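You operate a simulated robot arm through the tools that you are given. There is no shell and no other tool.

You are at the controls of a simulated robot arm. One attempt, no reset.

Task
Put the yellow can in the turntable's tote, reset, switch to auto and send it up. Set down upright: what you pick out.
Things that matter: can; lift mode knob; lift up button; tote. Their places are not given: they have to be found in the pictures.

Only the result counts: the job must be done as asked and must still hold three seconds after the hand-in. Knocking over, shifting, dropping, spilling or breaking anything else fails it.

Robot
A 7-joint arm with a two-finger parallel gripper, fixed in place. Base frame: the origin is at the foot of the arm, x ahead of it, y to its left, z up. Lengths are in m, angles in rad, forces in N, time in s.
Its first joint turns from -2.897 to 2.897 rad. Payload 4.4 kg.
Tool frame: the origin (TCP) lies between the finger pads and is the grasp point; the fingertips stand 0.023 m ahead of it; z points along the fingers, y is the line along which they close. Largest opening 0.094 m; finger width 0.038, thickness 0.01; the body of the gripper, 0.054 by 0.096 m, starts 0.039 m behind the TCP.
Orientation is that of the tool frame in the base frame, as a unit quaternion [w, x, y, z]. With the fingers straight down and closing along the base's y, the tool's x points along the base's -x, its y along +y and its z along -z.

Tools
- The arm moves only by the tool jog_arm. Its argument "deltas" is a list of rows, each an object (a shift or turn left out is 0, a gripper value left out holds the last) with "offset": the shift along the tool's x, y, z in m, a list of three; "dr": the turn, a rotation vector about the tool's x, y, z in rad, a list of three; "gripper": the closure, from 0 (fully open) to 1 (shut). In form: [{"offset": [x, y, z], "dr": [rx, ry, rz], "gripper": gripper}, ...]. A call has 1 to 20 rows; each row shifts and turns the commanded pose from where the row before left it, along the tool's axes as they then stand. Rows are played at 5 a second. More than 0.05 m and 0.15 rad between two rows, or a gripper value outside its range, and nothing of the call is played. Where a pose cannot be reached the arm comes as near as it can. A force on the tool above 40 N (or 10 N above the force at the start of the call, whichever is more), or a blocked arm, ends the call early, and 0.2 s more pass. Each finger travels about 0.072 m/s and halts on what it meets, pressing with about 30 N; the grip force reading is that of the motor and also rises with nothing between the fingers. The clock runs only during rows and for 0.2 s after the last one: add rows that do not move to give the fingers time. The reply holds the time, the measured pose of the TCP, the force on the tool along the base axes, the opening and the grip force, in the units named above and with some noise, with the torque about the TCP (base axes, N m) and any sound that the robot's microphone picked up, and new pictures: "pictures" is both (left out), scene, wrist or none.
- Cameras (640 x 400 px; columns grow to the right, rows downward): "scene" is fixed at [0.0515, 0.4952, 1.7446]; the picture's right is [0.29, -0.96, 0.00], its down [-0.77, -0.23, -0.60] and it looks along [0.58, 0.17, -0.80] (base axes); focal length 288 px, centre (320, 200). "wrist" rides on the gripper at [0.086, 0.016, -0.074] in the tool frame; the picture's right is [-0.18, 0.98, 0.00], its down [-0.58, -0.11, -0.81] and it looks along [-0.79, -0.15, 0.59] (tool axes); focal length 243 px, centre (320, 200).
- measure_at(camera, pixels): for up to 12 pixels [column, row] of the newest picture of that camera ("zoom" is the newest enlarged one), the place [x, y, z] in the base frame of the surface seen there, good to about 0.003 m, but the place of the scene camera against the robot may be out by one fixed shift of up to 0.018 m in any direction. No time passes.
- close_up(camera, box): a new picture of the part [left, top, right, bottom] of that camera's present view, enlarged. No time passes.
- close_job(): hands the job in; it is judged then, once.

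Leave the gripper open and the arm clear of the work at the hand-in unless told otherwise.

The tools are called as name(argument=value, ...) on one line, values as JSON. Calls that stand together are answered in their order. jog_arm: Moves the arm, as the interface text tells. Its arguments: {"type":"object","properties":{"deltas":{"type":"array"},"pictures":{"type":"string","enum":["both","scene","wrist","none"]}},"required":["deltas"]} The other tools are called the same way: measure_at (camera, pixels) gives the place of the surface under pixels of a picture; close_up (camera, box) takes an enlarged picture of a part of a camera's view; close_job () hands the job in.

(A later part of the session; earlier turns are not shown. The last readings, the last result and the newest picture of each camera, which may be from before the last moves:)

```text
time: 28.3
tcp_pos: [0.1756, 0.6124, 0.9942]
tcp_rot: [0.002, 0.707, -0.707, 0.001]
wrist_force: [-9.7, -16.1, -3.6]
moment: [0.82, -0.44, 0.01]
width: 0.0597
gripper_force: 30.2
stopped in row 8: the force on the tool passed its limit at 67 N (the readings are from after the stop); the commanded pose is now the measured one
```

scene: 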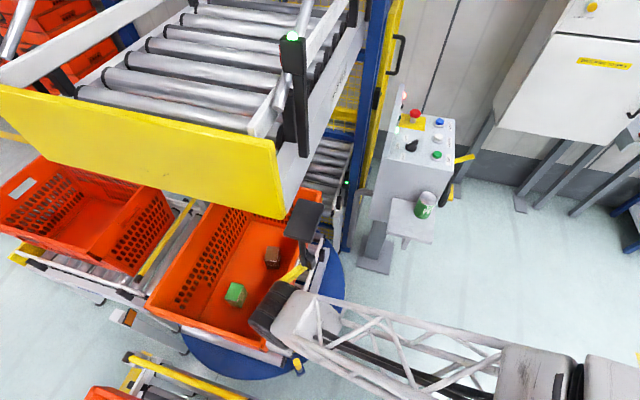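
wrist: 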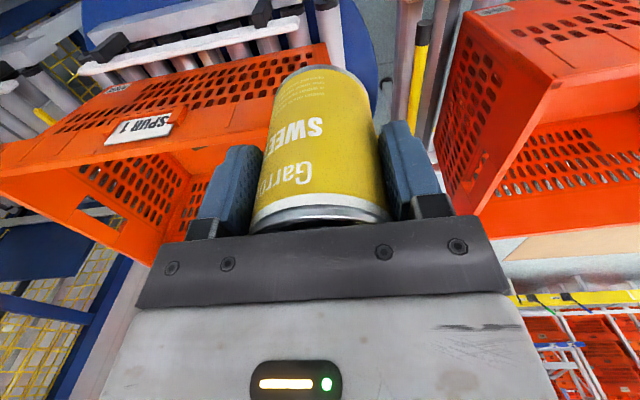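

The tool force passed its limit with the TCP at (0.176, 0.612, 0.994), pushing back mostly along −y. I need to see what it touched before moving, so I'll take close-ups and measurements.

close_up(camera="scene", box=[220, 180, 380, 390])

close_up(camera="wrist", box=[200, 0, 520, 220])

measure_at(camera="scene", pixels=[[296, 360], [298, 365], [300, 372], [293, 275], [297, 270], [287, 282], [301, 265], [305, 245], [303, 210], [270, 310], [300, 300], [285, 300]])

measure_at(camera="wrist", pixels=[[424, 30], [418, 80], [413, 125], [405, 40], [375, 40], [360, 30], [330, 40], [440, 60], [386, 85], [265, 10], [310, 20], [395, 110]])

```text
1.90 times, centred on (300, 285) of scene
```

zoom: 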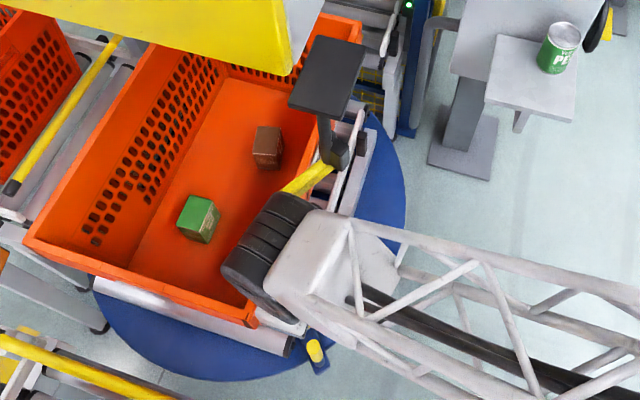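

```text
1.82 times, centred on (360, 110) of wrist
```

zoom: 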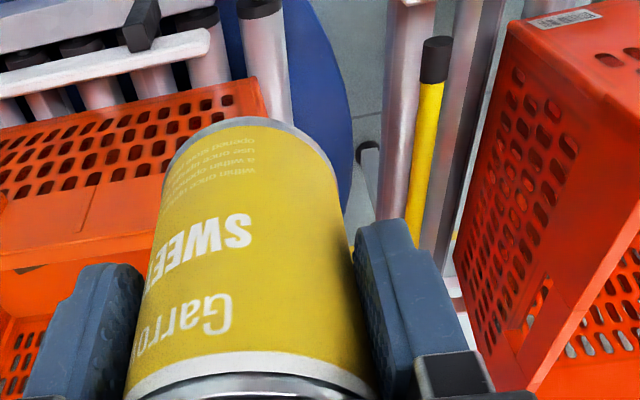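

```text
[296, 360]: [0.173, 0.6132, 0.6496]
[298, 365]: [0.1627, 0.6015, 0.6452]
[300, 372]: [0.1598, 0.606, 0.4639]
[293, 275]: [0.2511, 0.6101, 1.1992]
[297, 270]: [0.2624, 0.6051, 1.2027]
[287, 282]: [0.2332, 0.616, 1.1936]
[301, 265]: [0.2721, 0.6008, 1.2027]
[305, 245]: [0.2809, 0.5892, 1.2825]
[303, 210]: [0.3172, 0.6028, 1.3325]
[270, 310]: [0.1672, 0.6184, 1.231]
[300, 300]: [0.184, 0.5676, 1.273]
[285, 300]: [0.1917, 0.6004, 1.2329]
```

```text
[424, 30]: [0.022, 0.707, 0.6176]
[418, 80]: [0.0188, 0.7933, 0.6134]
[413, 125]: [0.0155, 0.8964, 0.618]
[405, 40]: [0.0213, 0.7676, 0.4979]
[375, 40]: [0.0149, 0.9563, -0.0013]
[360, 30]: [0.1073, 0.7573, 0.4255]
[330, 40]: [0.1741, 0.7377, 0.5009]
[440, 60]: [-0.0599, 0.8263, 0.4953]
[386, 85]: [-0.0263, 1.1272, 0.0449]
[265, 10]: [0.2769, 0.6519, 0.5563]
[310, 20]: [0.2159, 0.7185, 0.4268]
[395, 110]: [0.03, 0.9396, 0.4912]
```

The wrist, not the can, has met a yellow rod at about z=1.20 that sticks out from the stub under the black panel. I'll look closer at it.

close_up(camera="scene", box=[250, 230, 330, 310])

```text
5.00 times, centred on (290, 270) of scene
```

zoom: 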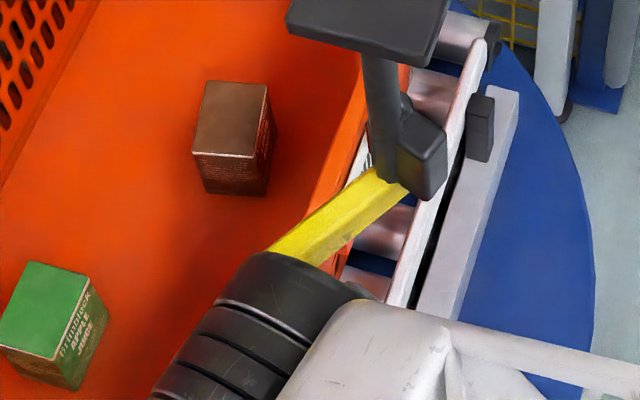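

A flat yellow paddle hangs on the stub, and my wrist is pressed against its free end. I'll back off slowly the way I came (−y) and see whether the paddle springs back.

jog_arm(deltas=[{"offset": [0.005, 0.0015, 0]}, {"offset": [0.01, 0.003, 0]}, {"offset": [0.015, 0.0045, 0]}, {"offset": [0.02, 0.006, 0]}, {"offset": [0.02, 0.006, 0]}, {"offset": [0.015, 0.0045, 0]}, {"offset": [0.01, 0.003, 0]}, {"offset": [0, 0, 0]}], pictures="both")

close_up(camera="scene", box=[250, 220, 350, 320])

```text
time: 30.1
tcp_pos: [0.151, 0.522, 0.9886]
tcp_rot: [-0.005, -0.706, 0.708, -0.002]
wrist_force: [-0.3, -0.1, -3.2]
moment: [0.0, 0.02, 0.02]
width: 0.0596
gripper_force: 30.1
```

scene: 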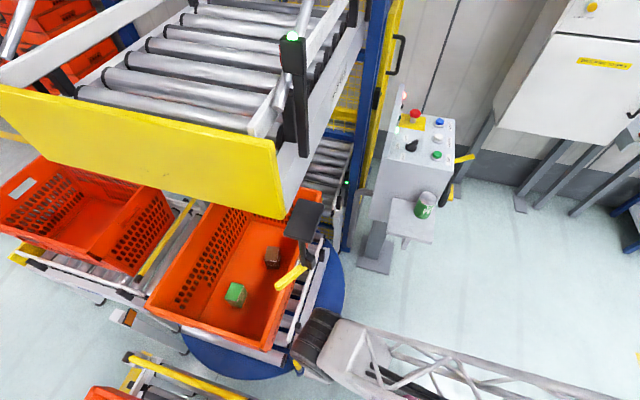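
wrist: 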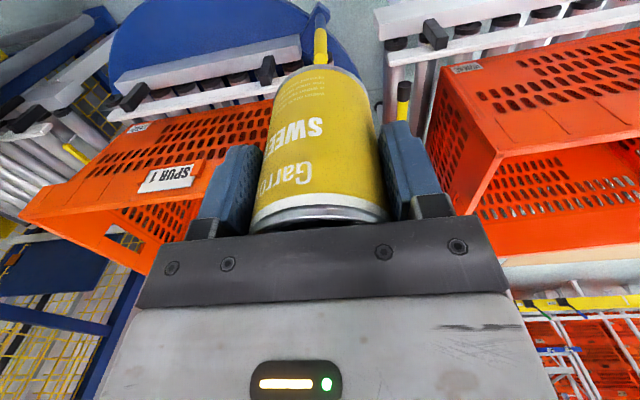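

```text
4.00 times, centred on (300, 270) of scene
```

zoom: 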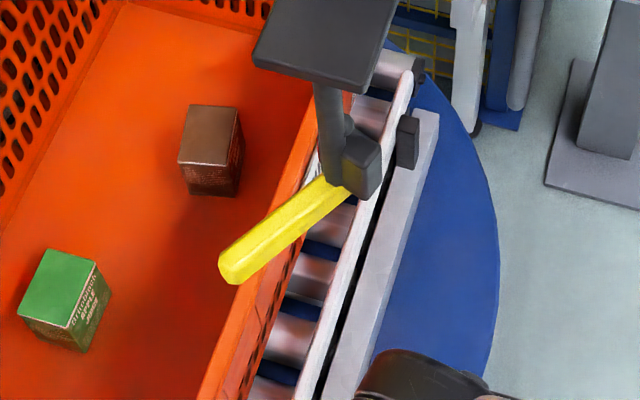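

The paddle did not spring back. It has turned about its stub by some amount and now points to (277,287) instead of (295,300). I'll measure it exactly so I can avoid it, and later put it back the way it was.

measure_at(camera="zoom", pixels=[[232, 262], [260, 245], [290, 225], [320, 200], [342, 185], [235, 278], [330, 170], [365, 165], [300, 235], [280, 225], [332, 130], [360, 140]])

measure_at(camera="scene", pixels=[[290, 235], [323, 205], [300, 200], [311, 242], [306, 258], [304, 265], [313, 262], [278, 286], [285, 281], [301, 268]])

close_up(camera="scene", box=[270, 250, 320, 300])

```text
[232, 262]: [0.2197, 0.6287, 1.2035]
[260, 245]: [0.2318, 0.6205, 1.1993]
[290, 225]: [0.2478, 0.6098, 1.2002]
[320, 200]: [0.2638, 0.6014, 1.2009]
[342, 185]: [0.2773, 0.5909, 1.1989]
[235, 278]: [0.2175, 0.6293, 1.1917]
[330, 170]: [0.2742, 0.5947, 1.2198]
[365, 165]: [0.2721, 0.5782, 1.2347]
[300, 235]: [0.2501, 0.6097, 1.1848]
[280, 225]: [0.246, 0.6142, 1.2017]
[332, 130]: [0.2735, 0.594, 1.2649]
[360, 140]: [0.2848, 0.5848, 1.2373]
```

```text
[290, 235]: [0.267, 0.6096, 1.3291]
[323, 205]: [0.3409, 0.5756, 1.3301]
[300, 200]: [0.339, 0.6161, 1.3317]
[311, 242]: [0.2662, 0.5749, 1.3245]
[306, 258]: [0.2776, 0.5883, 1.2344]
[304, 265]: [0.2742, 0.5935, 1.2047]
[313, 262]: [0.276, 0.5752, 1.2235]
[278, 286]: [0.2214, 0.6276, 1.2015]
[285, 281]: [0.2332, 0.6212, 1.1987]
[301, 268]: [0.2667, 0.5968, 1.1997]
```

```text
8.00 times, centred on (295, 275) of scene
```

zoom: 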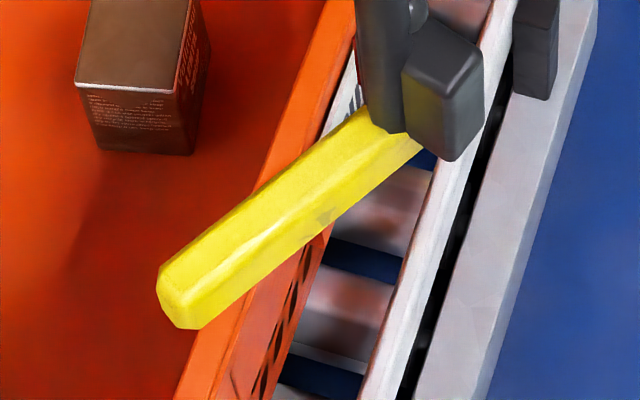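

The paddle pivots at about (0.276, 0.592, 1.20) in scene coordinates. It is now turned about 35° from its first direction, which was straight toward −x. Before choosing a new way in, I'll measure how wide my wrist and forearm are in the present picture.

close_up(camera="scene", box=[280, 290, 560, 400])

measure_at(camera="scene", pixels=[[297, 345], [310, 335], [320, 325], [330, 318], [305, 365], [318, 380], [335, 345], [345, 325], [360, 335], [340, 375], [380, 350], [370, 380]])

measure_at(camera="scene", pixels=[[400, 335], [440, 345], [480, 357], [520, 370], [560, 385], [420, 395], [450, 385], [600, 395], [390, 395], [500, 363]])

```text
2.29 times, centred on (420, 345) of scene
```

zoom: 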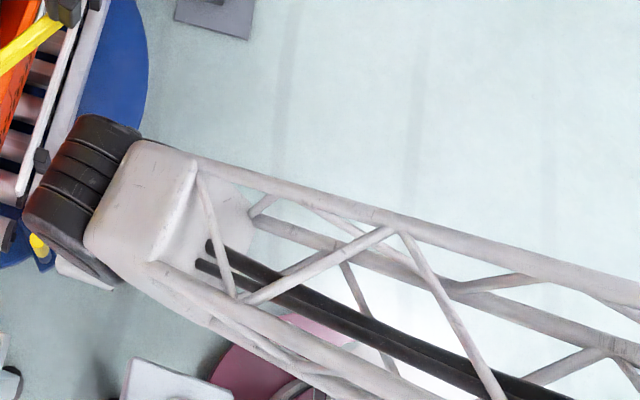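

```text
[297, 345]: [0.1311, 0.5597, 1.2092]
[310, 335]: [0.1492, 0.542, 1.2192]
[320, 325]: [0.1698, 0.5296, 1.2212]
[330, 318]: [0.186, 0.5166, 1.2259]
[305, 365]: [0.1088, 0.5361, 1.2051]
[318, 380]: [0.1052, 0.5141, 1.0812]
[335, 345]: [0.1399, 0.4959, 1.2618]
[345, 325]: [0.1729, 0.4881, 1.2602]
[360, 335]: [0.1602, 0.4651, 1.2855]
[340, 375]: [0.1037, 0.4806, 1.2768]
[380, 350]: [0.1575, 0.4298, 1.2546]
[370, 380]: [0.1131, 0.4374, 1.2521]
```

```text
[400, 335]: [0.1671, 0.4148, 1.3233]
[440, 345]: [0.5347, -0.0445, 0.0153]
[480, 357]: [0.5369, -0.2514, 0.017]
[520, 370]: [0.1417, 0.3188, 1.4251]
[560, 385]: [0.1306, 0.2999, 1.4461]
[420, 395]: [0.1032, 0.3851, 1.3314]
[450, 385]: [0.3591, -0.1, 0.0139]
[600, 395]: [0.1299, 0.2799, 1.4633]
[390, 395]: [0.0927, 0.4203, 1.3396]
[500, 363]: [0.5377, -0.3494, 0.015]
```

By the moment reading, the contact was on the hand at about z≈1.04, lower than the paddle (z≈1.19), so I want a clear view of that area. I'll back away and rise to about (0.12, 0.36, 1.40), so the wrist camera can look down at the paddle and the tote entry.

jog_arm(deltas=[{"offset": [0.004, 0.0005, -0.005]}, {"offset": [0.008, 0.001, -0.012]}, {"offset": [0.01, 0.002, -0.02]}, {"offset": [0.01, 0.002, -0.026]}, {"offset": [0.01, 0.002, -0.027]}, {"offset": [0.01, 0.002, -0.027]}, {"offset": [0.01, 0.002, -0.027]}, {"offset": [0.01, 0.002, -0.027]}, {"offset": [0.01, 0.002, -0.027]}, {"offset": [0.01, 0.002, -0.027]}, {"offset": [0.01, 0.002, -0.027]}, {"offset": [0.01, 0.002, -0.027]}, {"offset": [0.01, 0.002, -0.027]}, {"offset": [0.01, 0.002, -0.026]}, {"offset": [0.01, 0.002, -0.026]}, {"offset": [0.008, 0.001, -0.02]}, {"offset": [0.006, 0.001, -0.012]}, {"offset": [0.004, 0, -0.005]}, {"offset": [0, 0, 0]}], pictures="both")

```text
time: 34.1
tcp_pos: [0.1223, 0.3643, 1.3866]
tcp_rot: [0.002, 0.708, -0.706, 0.0]
wrist_force: [0.4, 0.3, -3.5]
moment: [-0.01, -0.01, 0.03]
width: 0.0595
gripper_force: 30.3
```

scene: 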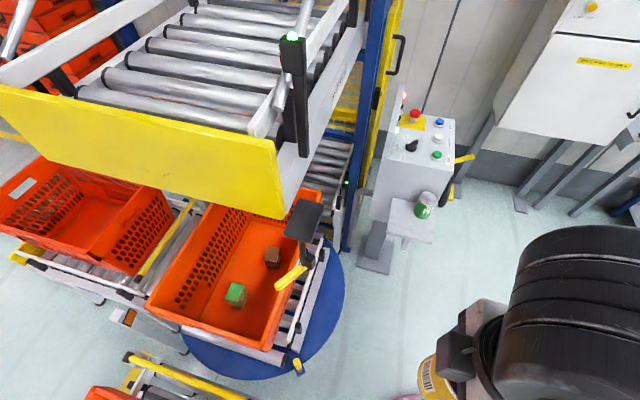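
wrist: 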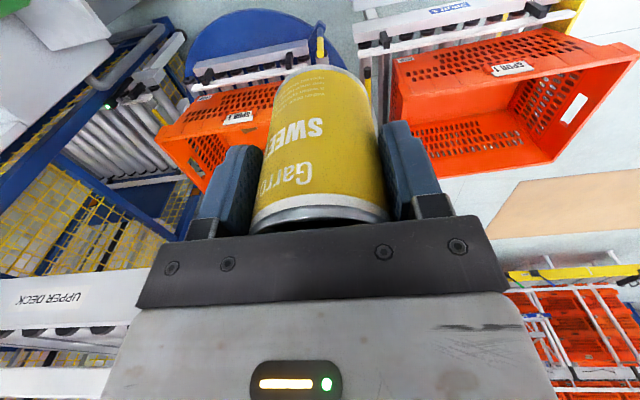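

The paddle is hidden behind the can in this view. I'll yaw the tool about 40° more, which also tests the extra wrist turn I may need, so that it appears on the left side of the picture.

jog_arm(deltas=[{"dr": [0, 0, -0.05]}, {"dr": [0, 0, -0.1]}, {"dr": [0, 0, -0.12]}, {"dr": [0, 0, -0.12]}, {"dr": [0, 0, -0.12]}, {"dr": [0, 0, -0.1]}, {"dr": [0, 0, -0.06]}, {"dr": [0, 0, 0]}], pictures="wrist")

close_up(camera="wrist", box=[0, 40, 320, 240])

```text
time: 35.9
tcp_pos: [0.121, 0.3642, 1.3888]
tcp_rot: [0.002, 0.901, -0.435, 0.0]
wrist_force: [-0.5, -0.6, -3.6]
moment: [-0.01, 0.0, 0.02]
width: 0.0598
gripper_force: 30.1
```

wrist: 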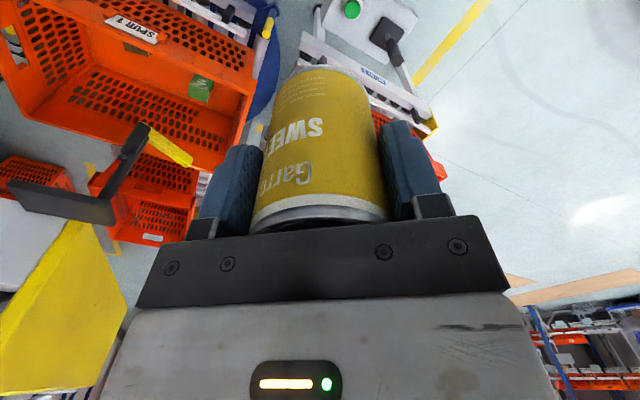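

```text
2.00 times, centred on (160, 140) of wrist
```

zoom: 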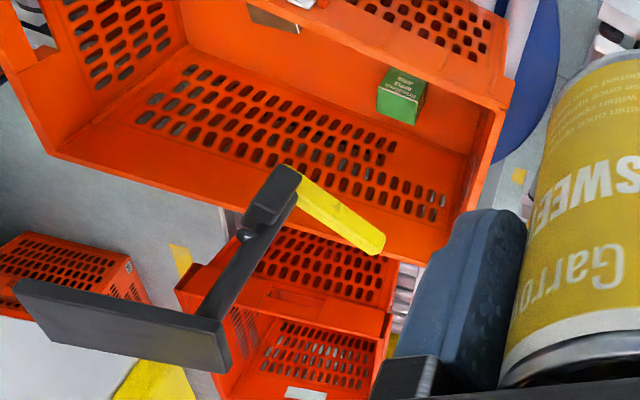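

I can now see the device: a black plate on the overhead beam, a rod down to a black box, and the yellow lever from it. I'll measure these with the wrist camera in robot coordinates, plus the tote's near end and the green block.

measure_at(camera="zoom", pixels=[[375, 243], [340, 218], [305, 190], [270, 200], [235, 265], [120, 320], [20, 290], [222, 345], [400, 85], [395, 110], [415, 105], [150, 370]])

measure_at(camera="wrist", pixels=[[247, 70], [230, 115], [215, 150], [170, 160], [200, 60], [232, 85], [150, 60], [220, 40], [250, 30], [190, 20], [70, 290], [120, 320]])

close_up(camera="wrist", box=[100, 100, 220, 240])

```text
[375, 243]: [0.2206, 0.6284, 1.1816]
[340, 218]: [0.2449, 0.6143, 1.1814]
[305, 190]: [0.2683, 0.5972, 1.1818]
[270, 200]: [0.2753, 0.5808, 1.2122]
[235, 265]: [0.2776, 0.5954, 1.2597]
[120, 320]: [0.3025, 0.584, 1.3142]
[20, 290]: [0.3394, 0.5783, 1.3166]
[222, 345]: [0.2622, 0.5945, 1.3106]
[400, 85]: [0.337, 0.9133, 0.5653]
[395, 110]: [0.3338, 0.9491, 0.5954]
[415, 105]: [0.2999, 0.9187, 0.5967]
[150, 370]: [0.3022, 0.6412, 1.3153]
```

```text
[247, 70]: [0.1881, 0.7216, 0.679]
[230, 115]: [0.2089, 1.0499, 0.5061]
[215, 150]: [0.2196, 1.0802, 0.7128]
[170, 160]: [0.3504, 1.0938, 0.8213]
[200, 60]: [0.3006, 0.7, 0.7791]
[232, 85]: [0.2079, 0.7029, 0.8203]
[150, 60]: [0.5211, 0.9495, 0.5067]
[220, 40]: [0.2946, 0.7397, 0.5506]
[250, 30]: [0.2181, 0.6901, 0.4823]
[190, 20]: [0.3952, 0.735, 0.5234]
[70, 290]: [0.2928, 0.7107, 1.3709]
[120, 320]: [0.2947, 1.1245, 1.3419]
```

```text
2.86 times, centred on (160, 170) of wrist
```

zoom: 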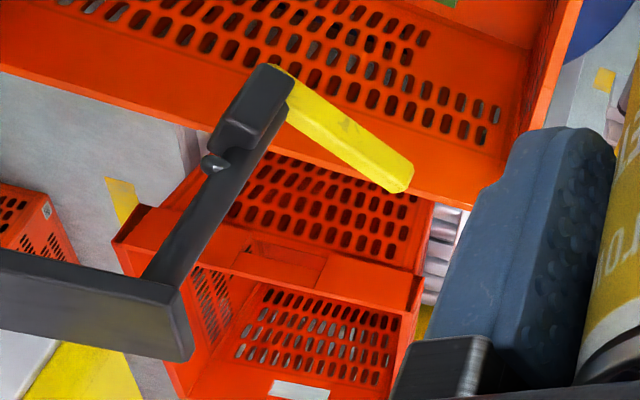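

In robot coordinates the lever's pivot is at about (0.277, 0.594), its tip at (0.221, 0.628), and its height is z≈1.17–1.18. It originally pointed along −x. I now think the lever met the wrist body, and the force reading was mostly inertial. The can can go down nearer the tote's near wall if the tool is yawed so the camera points to +x. I'll test that extra yaw here in free space.

jog_arm(deltas=[{"dr": [0, 0, -0.05]}, {"dr": [0, 0, -0.1]}, {"dr": [0, 0, -0.12]}, {"dr": [0, 0, -0.12]}, {"dr": [0, 0, -0.12]}, {"dr": [0, 0, -0.12]}, {"dr": [0, 0, -0.12]}, {"dr": [0, 0, -0.1]}, {"dr": [0, 0, -0.05]}, {"dr": [0, 0, 0]}], pictures="both")

```text
time: 38.1
tcp_pos: [0.1217, 0.3648, 1.388]
tcp_rot: [0.002, 1.0, 0.0, -0.002]
wrist_force: [0.3, 0.0, -3.2]
moment: [0.01, -0.05, 0.01]
width: 0.0594
gripper_force: 30.2
```

scene: 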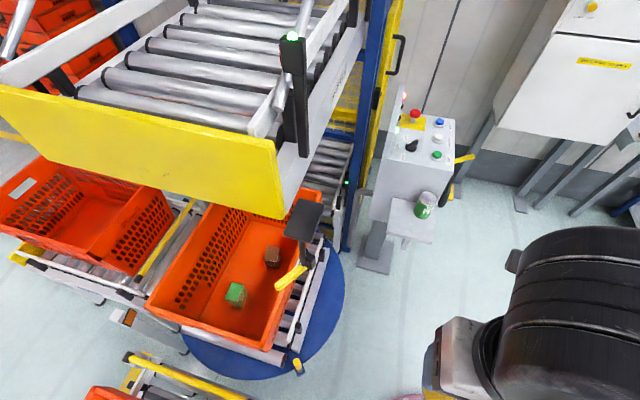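
wrist: 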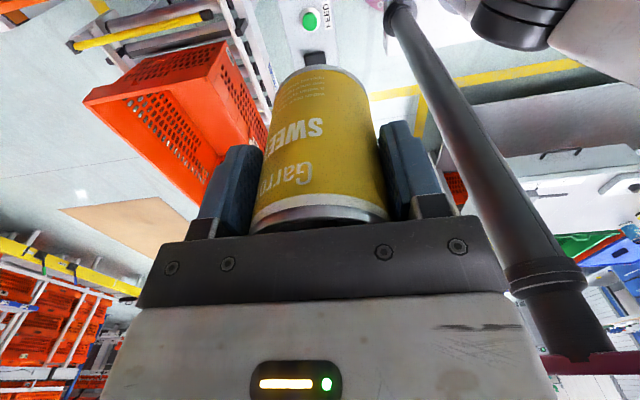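

That yaw is reachable (tool x now points to +x). To enter the tote safely I must first swing the lever out of the forearm's way, to the base side. I'll turn the tool back until its camera points to −x, and lower at the same time to about z=1.09, well away from the lever.

jog_arm(deltas=[{"dr": [0, 0, 0.05], "offset": [0, 0, 0.004]}, {"dr": [0, 0, 0.1], "offset": [0, 0, 0.008]}, {"dr": [0, 0, 0.13], "offset": [0, 0, 0.012]}, {"dr": [0, 0, 0.13], "offset": [0, 0, 0.014]}, {"dr": [0, 0, 0.13], "offset": [0, 0, 0.014]}, {"dr": [0, 0, 0.13], "offset": [0, 0, 0.014]}, {"dr": [0, 0, 0.13], "offset": [0, 0, 0.014]}, {"dr": [0, 0, 0.13], "offset": [0, 0, 0.014]}, {"dr": [0, 0, 0.13], "offset": [0, 0, 0.014]}, {"dr": [0, 0, 0.13], "offset": [0, 0, 0.014]}, {"dr": [0, 0, 0.13], "offset": [0, 0, 0.014]}, {"dr": [0, 0, 0.13], "offset": [0, 0, 0.014]}, {"dr": [0, 0, 0.12], "offset": [0, 0, 0.01]}, {"dr": [0, 0, 0.08], "offset": [0, 0, 0.006]}, {"dr": [0, 0, 0.05], "offset": [0, 0, 0.002]}], pictures="none")

jog_arm(deltas=[{"dr": [0, 0, 0.05], "offset": [0, 0, 0.004]}, {"dr": [0, 0, 0.1], "offset": [0, 0, 0.008]}, {"dr": [0, 0, 0.13], "offset": [0, 0, 0.012]}, {"dr": [0, 0, 0.13], "offset": [0, 0, 0.014]}, {"dr": [0, 0, 0.13], "offset": [0, 0, 0.014]}, {"dr": [0, 0, 0.13], "offset": [0, 0, 0.014]}, {"dr": [0, 0, 0.13], "offset": [0, 0, 0.014]}, {"dr": [0, 0, 0.13], "offset": [0, 0, 0.014]}, {"dr": [0, 0, 0.13], "offset": [0, 0, 0.014]}, {"dr": [0, 0, 0.13], "offset": [0, 0, 0.01]}, {"dr": [0, 0, 0.12], "offset": [0, 0, 0.006]}, {"dr": [0, 0, 0.09], "offset": [0, 0, 0.004]}, {"dr": [0, 0, 0.0411], "offset": [0, 0, 0.002]}, {}], pictures="both")

```text
time: 41.3
tcp_pos: [0.1215, 0.3647, 1.22]
tcp_rot: [-0.001, -0.66, 0.751, 0.0]
wrist_force: [0.6, -1.0, -3.7]
moment: [-0.06, -0.02, 0.02]
width: 0.0595
gripper_force: 29.9
```

```text
time: 44.3
tcp_pos: [0.1221, 0.3635, 1.0895]
tcp_rot: [-0.001, 0.0, 1.0, -0.001]
wrist_force: [-1.0, -0.2, -3.4]
moment: [0.02, 0.04, 0.02]
width: 0.0594
gripper_force: 29.7
```

scene: 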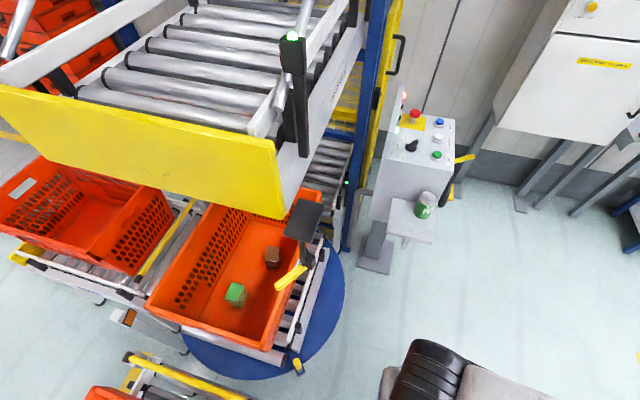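
wrist: 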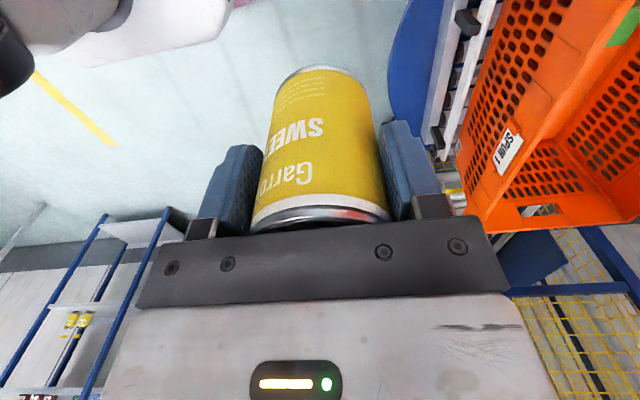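

The tool is back with its camera toward −x, at z=1.09. Now I'll move along +y on the low-x side of the lever (x≈0.12, lever tip at x≈0.22) to y≈0.70, so the hand is beyond the lever.

jog_arm(deltas=[{"offset": [0, 0.006, 0]}, {"offset": [0, 0.0125, 0]}, {"offset": [0, 0.019, 0]}, {"offset": [0, 0.026, 0]}, {"offset": [0, 0.026, 0]}, {"offset": [0, 0.026, 0]}, {"offset": [0, 0.026, 0]}, {"offset": [0, 0.026, 0]}, {"offset": [0, 0.026, 0]}, {"offset": [0, 0.026, 0]}, {"offset": [0, 0.026, 0]}, {"offset": [0, 0.026, 0]}, {"offset": [0, 0.026, 0]}, {"offset": [0, 0.019, 0]}, {"offset": [0, 0.0125, 0]}, {"offset": [0, 0.006, 0]}, {}], pictures="both")

```text
time: 47.9
tcp_pos: [0.1212, 0.6975, 1.0942]
tcp_rot: [-0.001, 0.0, 1.0, 0.003]
wrist_force: [-0.4, -0.1, -3.3]
moment: [0.01, 0.03, 0.02]
width: 0.0594
gripper_force: 30.3
```

scene: 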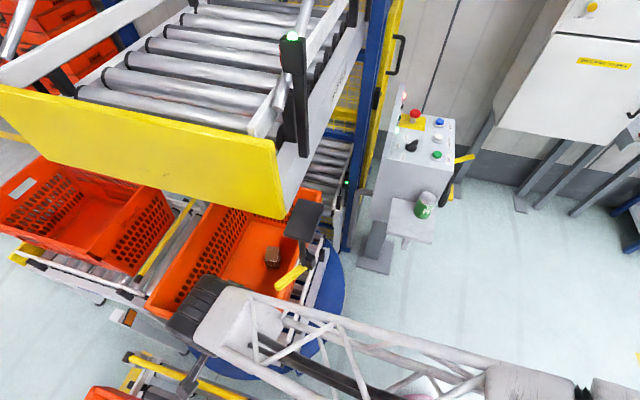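
wrist: 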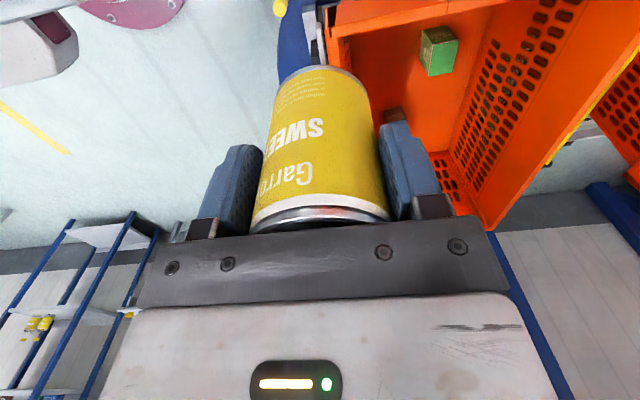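

The wrist is now past the lever with nothing touched. I'll measure the forearm's edges in this picture to know the true side clearance.

measure_at(camera="scene", pixels=[[260, 296], [300, 308], [350, 325], [400, 343], [450, 358], [240, 290], [222, 282], [205, 280], [180, 320], [200, 340], [230, 360], [280, 378]])

close_up(camera="scene", box=[150, 220, 400, 400])

```text
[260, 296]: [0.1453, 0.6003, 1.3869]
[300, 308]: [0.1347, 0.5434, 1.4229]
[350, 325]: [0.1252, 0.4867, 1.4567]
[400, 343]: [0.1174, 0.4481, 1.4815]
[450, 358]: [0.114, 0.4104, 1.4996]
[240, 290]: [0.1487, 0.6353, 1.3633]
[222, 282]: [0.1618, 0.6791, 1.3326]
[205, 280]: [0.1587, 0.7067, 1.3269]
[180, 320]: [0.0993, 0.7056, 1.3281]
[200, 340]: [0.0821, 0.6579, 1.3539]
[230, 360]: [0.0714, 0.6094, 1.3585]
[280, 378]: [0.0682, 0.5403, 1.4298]
```

```text
2.22 times, centred on (275, 310) of scene
```

zoom: 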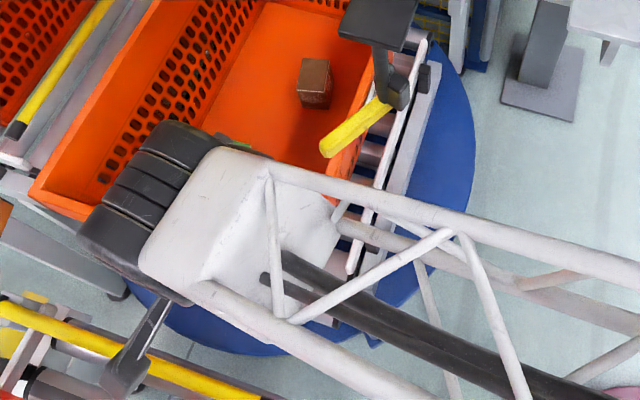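

The forearm's right edge is about 0.045 m from its centre line, so the plan holds. Next I'll move the hand +x to about 0.197, just beyond the lever's tip (hand face at y≈0.65, lever tip at y≈0.64).

jog_arm(deltas=[{"offset": [-0.006, 0.0002, 0]}, {"offset": [-0.012, 0.0002, 0]}, {"offset": [-0.016, 0.0002, 0]}, {"offset": [-0.018, 0.0002, 0]}, {"offset": [-0.013, 0.0002, 0]}, {"offset": [-0.008, 0.0005, 0]}, {"offset": [-0.003, 0.0005, 0]}, {}], pictures="scene")

close_up(camera="scene", box=[180, 200, 340, 380])

```text
time: 49.7
tcp_pos: [0.1988, 0.6982, 1.0877]
tcp_rot: [-0.001, 0.0, 1.0, -0.001]
wrist_force: [0.5, -0.2, -3.9]
moment: [0.03, 0.04, -0.02]
width: 0.0594
gripper_force: 29.8
```

scene: 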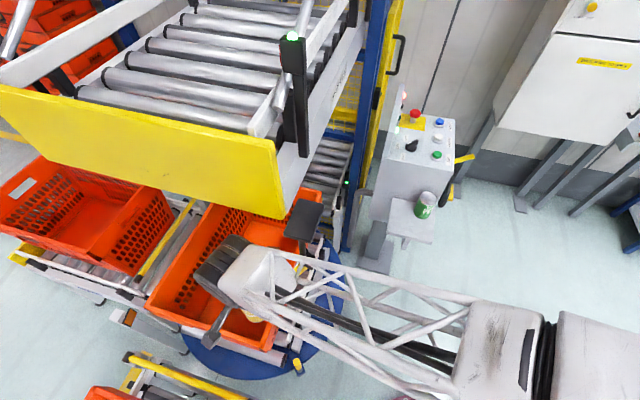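

```text
2.22 times, centred on (260, 290) of scene
```

zoom: 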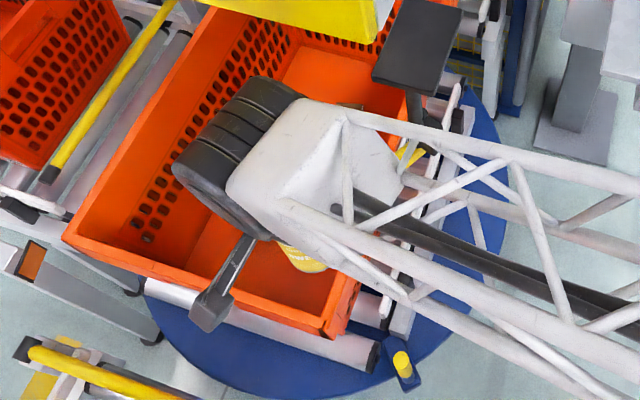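

The lever, seen through the lattice near (301,264), is untouched. Now I'll pull slowly toward −y with the hand's side against the lever's far side: first 0.035 m, watching the force.

jog_arm(deltas=[{"offset": [0, -0.004, 0]}, {"offset": [0, -0.005, 0]}, {"offset": [0, -0.005, 0]}, {"offset": [0, -0.005, 0]}, {"offset": [0, -0.005, 0]}, {"offset": [0, -0.005, 0]}, {"offset": [0, -0.005, 0]}], pictures="scene")

close_up(camera="scene", box=[260, 220, 340, 300])

```text
time: 51.3
tcp_pos: [0.1983, 0.666, 1.0864]
tcp_rot: [-0.002, -0.001, 1.0, -0.003]
wrist_force: [-0.2, -0.4, -2.4]
moment: [0.03, 0.03, 0.02]
width: 0.0593
gripper_force: 30.0
```

scene: 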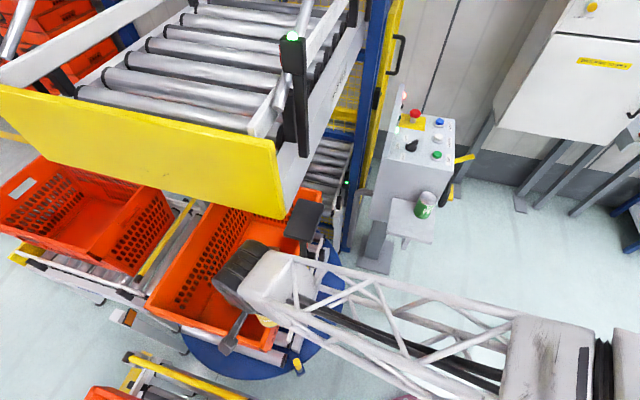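

```text
5.00 times, centred on (300, 260) of scene
```

zoom: 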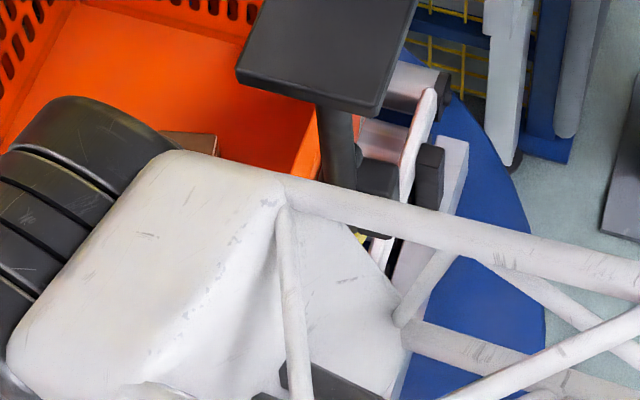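

There is almost no force, so either the lever turns very freely or it isn't touched; only a bit of yellow shows at (307,267). I'll keep pulling gently another 0.05 m while watching the force.

jog_arm(deltas=[{"offset": [0, -0.005, 0]}, {"offset": [0, -0.006, 0]}, {"offset": [0, -0.006, 0]}, {"offset": [0, -0.006, 0]}, {"offset": [0, -0.006, 0]}, {"offset": [0, -0.006, 0]}, {"offset": [0, -0.006, 0]}, {"offset": [0, -0.006, 0]}, {"offset": [0, -0.004, 0]}], pictures="scene")

close_up(camera="scene", box=[260, 220, 340, 300])

```text
time: 53.4
tcp_pos: [0.198, 0.6173, 1.085]
tcp_rot: [-0.002, -0.001, 1.0, -0.003]
wrist_force: [-16.9, 32.4, 5.2]
moment: [-2.99, -1.61, 0.06]
width: 0.0592
gripper_force: 30.1
stopped in row 9: the force on the tool passed its limit at 50 N (the readings are from after the stop); the commanded pose is now the measured one
```

scene: 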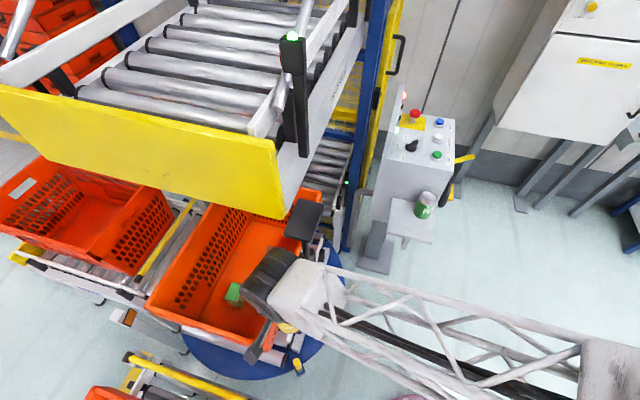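

```text
5.00 times, centred on (300, 260) of scene
```

zoom: 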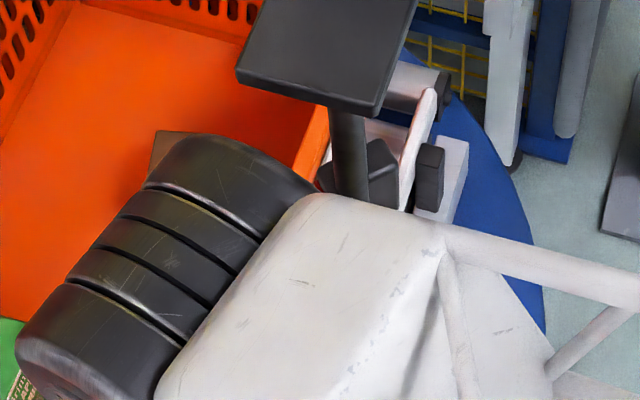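

The contact is at lever height (z≈1.18), and the lever has reached its other end stop, now pointing back past −x. So it turns freely between two stops. I'll measure the elbow housing's width in this picture, then release the lever by moving the hand to +y.

measure_at(camera="scene", pixels=[[590, 342], [620, 340], [637, 350], [600, 370], [582, 395], [630, 395], [500, 325], [420, 300]])

jog_arm(deltas=[{"offset": [0, 0.003, 0]}, {"offset": [0, 0.006, 0]}, {"offset": [0, 0.01, 0]}, {"offset": [0, 0.014, 0]}, {"offset": [0, 0.016, 0]}, {"offset": [0, 0.016, 0]}, {"offset": [0, 0.012, 0]}, {"offset": [0, 0.006, 0]}, {}], pictures="scene")

```text
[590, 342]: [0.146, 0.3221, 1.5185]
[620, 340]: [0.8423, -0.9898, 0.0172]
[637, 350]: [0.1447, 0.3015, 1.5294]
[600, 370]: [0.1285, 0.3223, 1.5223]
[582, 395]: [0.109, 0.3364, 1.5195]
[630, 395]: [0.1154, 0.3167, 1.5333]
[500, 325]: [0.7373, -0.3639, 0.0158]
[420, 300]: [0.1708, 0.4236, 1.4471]
```

```text
time: 55.4
tcp_pos: [0.1979, 0.6994, 1.0852]
tcp_rot: [-0.001, -0.001, 1.0, -0.002]
wrist_force: [-0.1, 0.1, -2.7]
moment: [-0.02, 0.02, -0.01]
width: 0.0593
gripper_force: 29.6
```

scene: 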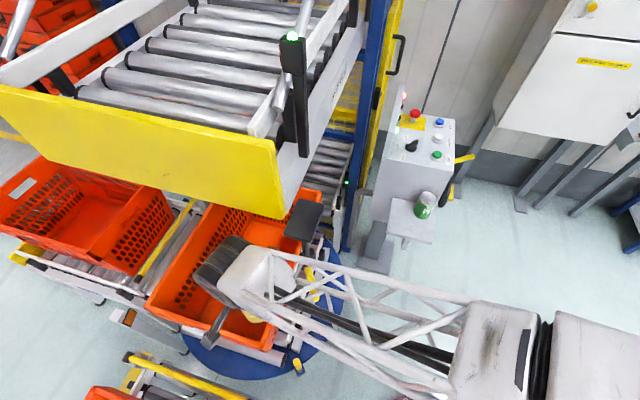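

The hand is off the lever, which stays on the base side. I'll move away from it to about (0.15, 0.80, 1.035), over the tote's near corner, to make room for turning the tool.

jog_arm(deltas=[{"offset": [0.004, 0.006, 0.002]}, {"offset": [0.007, 0.013, 0.006]}, {"offset": [0.009, 0.018, 0.009]}, {"offset": [0.009, 0.019, 0.01]}, {"offset": [0.008, 0.018, 0.009]}, {"offset": [0.007, 0.014, 0.008]}, {"offset": [0.004, 0.008, 0.005]}, {"offset": [0, 0.004, 0.001]}, {}], pictures="both")

close_up(camera="scene", box=[240, 200, 340, 320])

```text
time: 57.4
tcp_pos: [0.149, 0.7991, 1.0352]
tcp_rot: [-0.002, -0.001, 1.0, -0.002]
wrist_force: [0.1, 1.1, -3.8]
moment: [0.01, 0.04, -0.04]
width: 0.0596
gripper_force: 30.5
```

scene: 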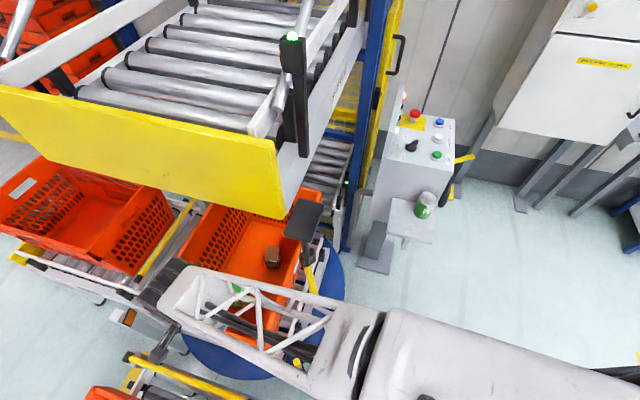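
wrist: 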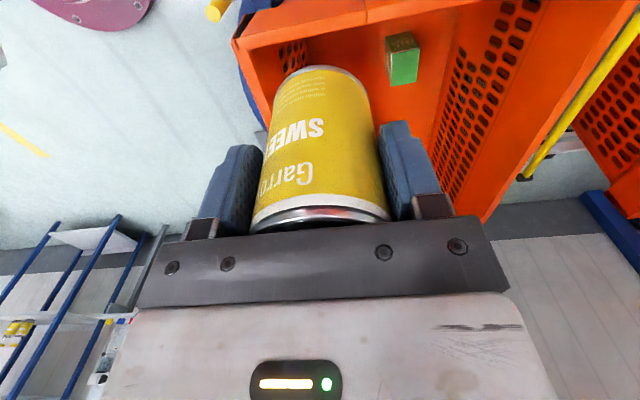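

```text
3.33 times, centred on (290, 260) of scene
```

zoom: 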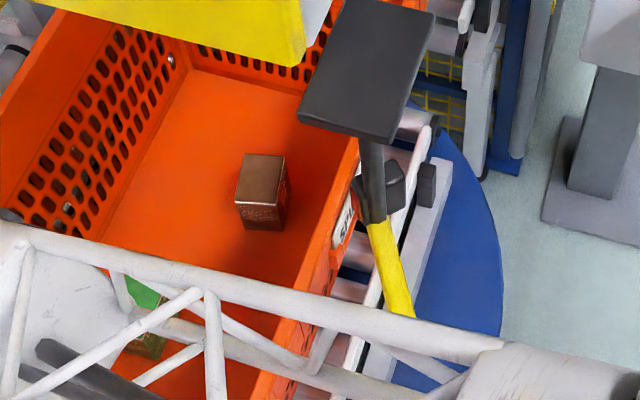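

The lever now points toward the base side, about 36° past −x, clear of the forearm line. Next I'll turn the tool 180° via −y, so its camera points to +x, lowering a little at the same time.

jog_arm(deltas=[{"dr": [0, 0, -0.05]}, {"dr": [0, 0, -0.1]}, {"dr": [0, 0, -0.13]}, {"dr": [0, 0, -0.13]}, {"dr": [0, 0, -0.13]}, {"dr": [0, 0, -0.13]}, {"dr": [0, 0, -0.13]}, {"dr": [0, 0, -0.13]}, {"dr": [0, 0, -0.13]}, {"dr": [0, 0, -0.13]}, {"dr": [0, 0, -0.13]}, {"dr": [0, 0, -0.13]}, {"dr": [0, 0, -0.12]}, {"dr": [0, 0, -0.08]}, {"dr": [0, 0, -0.05]}], pictures="none")

jog_arm(deltas=[{"dr": [0, 0, -0.05], "offset": [0, 0, 0.002]}, {"dr": [0, 0, -0.1], "offset": [0, 0, 0.004]}, {"dr": [0, 0, -0.13], "offset": [0, 0, 0.006]}, {"dr": [0, 0, -0.13], "offset": [0, 0, 0.008]}, {"dr": [0, 0, -0.13], "offset": [0, 0, 0.008]}, {"dr": [0, 0, -0.13], "offset": [0, 0, 0.008]}, {"dr": [0, 0, -0.13], "offset": [0, 0, 0.008]}, {"dr": [0, 0, -0.13], "offset": [0, 0, 0.008]}, {"dr": [0, 0, -0.13], "offset": [0, 0, 0.008]}, {"dr": [0, 0, -0.13], "offset": [0, 0, 0.006]}, {"dr": [0, 0, -0.13], "offset": [0, 0, 0.004]}, {"dr": [0, 0, -0.09], "offset": [0, 0, 0.002]}, {"dr": [0, 0, -0.0316], "offset": [0, 0, 0]}, {}], pictures="both")

```text
time: 60.5
tcp_pos: [0.1482, 0.7991, 1.0353]
tcp_rot: [0.003, 0.752, -0.659, 0.001]
wrist_force: [-0.2, 0.3, -3.3]
moment: [0.0, 0.01, 0.0]
width: 0.0593
gripper_force: 30.4
```

```text
time: 63.5
tcp_pos: [0.1486, 0.8008, 0.9631]
tcp_rot: [0.003, 1.0, 0.002, -0.002]
wrist_force: [-1.7, 0.0, -3.3]
moment: [0.01, -0.04, 0.02]
width: 0.0594
gripper_force: 30.1
```

scene: 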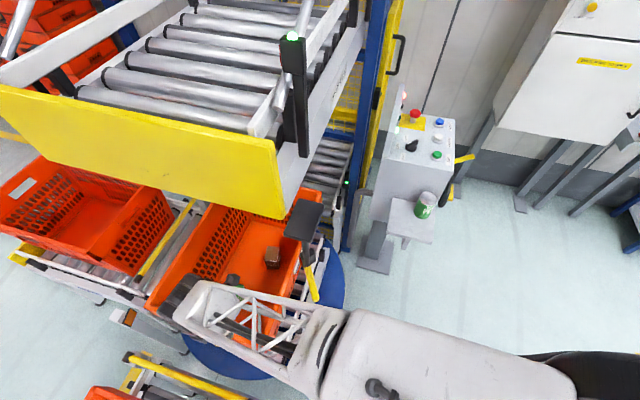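
wrist: 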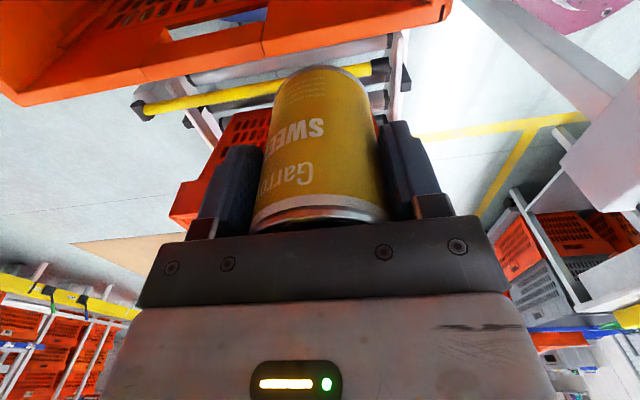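

The tool is turned (x to +x), and the lever, near (312,285), is still clear of the arm. I'll measure the elbow and upper arm near the lever before going further out.

measure_at(camera="scene", pixels=[[345, 312], [370, 310], [400, 318], [330, 305], [310, 300], [325, 345], [310, 380], [340, 390], [290, 297], [450, 340], [313, 297], [307, 268]])

close_up(camera="scene", box=[240, 220, 400, 400])

```text
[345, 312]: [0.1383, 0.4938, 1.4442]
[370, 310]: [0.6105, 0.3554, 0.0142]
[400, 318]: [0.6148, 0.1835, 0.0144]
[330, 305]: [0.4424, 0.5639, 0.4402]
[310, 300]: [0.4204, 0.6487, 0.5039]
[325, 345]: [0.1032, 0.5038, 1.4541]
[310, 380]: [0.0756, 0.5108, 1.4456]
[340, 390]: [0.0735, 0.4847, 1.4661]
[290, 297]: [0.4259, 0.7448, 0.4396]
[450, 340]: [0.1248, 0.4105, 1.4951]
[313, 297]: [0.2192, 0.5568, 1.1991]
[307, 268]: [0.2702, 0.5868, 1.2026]
```

```text
2.22 times, centred on (320, 310) of scene
```

zoom: 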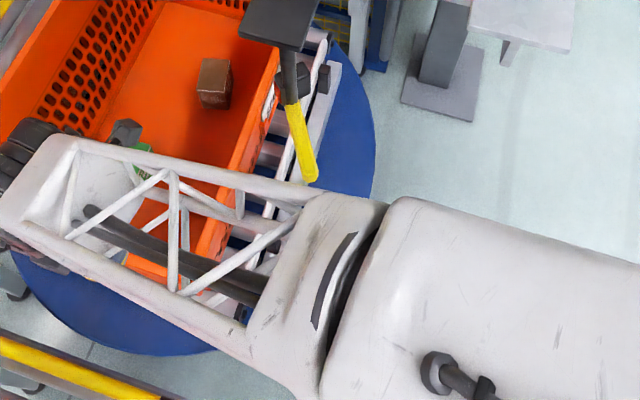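

Next I'll check the upper arm's right edge more exactly.

measure_at(camera="scene", pixels=[[362, 314], [370, 316], [385, 320], [401, 324], [415, 328], [428, 333], [360, 330], [350, 345], [335, 310], [341, 309]])

```text
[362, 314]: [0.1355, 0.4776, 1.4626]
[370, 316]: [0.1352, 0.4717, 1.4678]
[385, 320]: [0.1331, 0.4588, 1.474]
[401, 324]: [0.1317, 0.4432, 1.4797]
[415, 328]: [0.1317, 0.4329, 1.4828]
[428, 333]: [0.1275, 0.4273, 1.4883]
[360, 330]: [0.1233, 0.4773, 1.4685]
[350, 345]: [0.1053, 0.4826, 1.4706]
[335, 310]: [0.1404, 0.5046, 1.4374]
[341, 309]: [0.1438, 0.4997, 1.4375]
```

The arm's right edge is about 0.05 from its centre line and the lever's nearest corner will be about 0.066, so there is about 1.5 cm to spare at (0.233, 0.905). I'll move there at z≈0.92, with the can's bottom about 4 cm above the rim, slowly.

jog_arm(deltas=[{"offset": [0.003, -0.005, 0.002]}, {"offset": [0.006, -0.01, 0.004]}, {"offset": [0.008, -0.013, 0.005]}, {"offset": [0.01, -0.014, 0.006]}, {"offset": [0.011, -0.015, 0.006]}, {"offset": [0.012, -0.014, 0.006]}, {"offset": [0.012, -0.013, 0.006]}, {"offset": [0.01, -0.01, 0.005]}, {"offset": [0.008, -0.007, 0.002]}, {"offset": [0.0045, -0.003, 0.001]}, {}], pictures="both")

close_up(camera="scene", box=[240, 220, 400, 400])

```text
time: 66.0
tcp_pos: [0.2339, 0.9029, 0.9192]
tcp_rot: [0.003, 1.0, 0.002, -0.002]
wrist_force: [0.2, -0.5, -2.7]
moment: [-0.03, -0.04, 0.0]
width: 0.0594
gripper_force: 29.9
```

scene: 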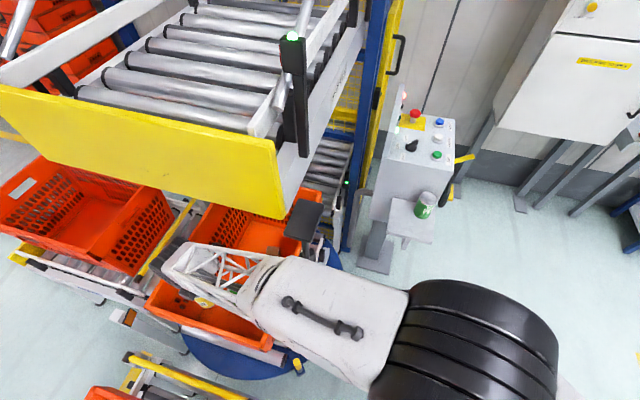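
wrist: 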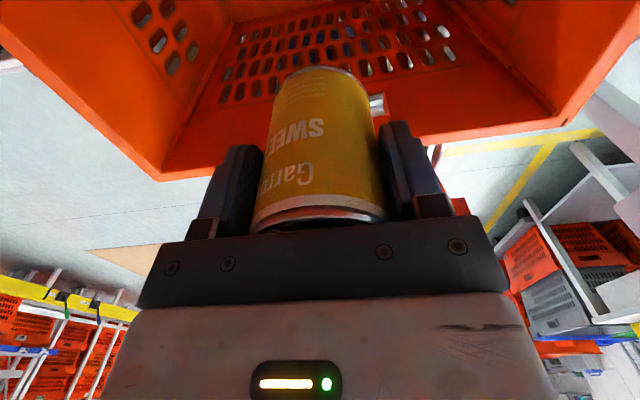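

```text
2.22 times, centred on (320, 310) of scene
```

zoom: 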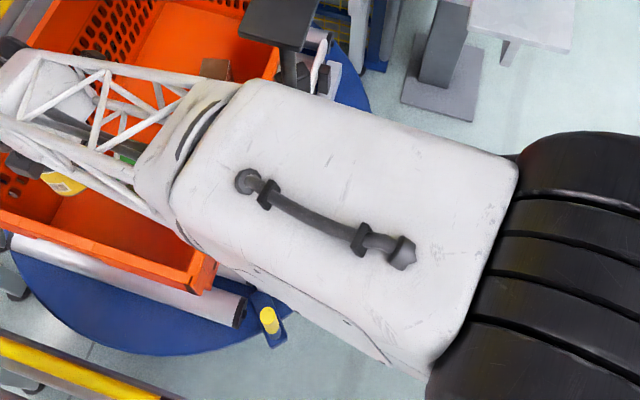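

The upper arm now covers the lever in the picture. I'll measure the upper arm's edge here, and the tote's near wall as seen by the wrist camera.

measure_at(camera="scene", pixels=[[292, 256], [305, 257], [320, 264], [340, 272], [370, 282], [400, 291], [285, 262], [275, 258], [300, 290], [330, 300], [264, 256], [250, 254]])

measure_at(camera="wrist", pixels=[[340, 40], [250, 70], [420, 70], [230, 110], [230, 160], [440, 135], [440, 105], [300, 15], [400, 20], [150, 40], [500, 40], [590, 40]])

```text
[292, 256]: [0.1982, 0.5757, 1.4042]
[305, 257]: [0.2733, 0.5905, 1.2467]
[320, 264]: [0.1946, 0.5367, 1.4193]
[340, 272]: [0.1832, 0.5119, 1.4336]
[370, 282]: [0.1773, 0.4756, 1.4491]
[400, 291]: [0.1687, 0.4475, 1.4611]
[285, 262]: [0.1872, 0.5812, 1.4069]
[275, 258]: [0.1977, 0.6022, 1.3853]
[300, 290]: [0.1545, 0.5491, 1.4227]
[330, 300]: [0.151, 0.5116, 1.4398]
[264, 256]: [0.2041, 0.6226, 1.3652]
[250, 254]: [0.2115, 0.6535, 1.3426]
```

```text
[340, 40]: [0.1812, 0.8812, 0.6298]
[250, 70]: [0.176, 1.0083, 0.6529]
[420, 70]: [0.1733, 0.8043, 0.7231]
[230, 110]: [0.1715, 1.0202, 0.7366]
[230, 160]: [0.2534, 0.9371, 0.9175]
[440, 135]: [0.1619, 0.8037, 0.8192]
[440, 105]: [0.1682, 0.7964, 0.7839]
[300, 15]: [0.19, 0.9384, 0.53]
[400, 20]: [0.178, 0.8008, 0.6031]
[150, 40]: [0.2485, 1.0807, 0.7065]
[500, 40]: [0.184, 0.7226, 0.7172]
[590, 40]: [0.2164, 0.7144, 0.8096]
```

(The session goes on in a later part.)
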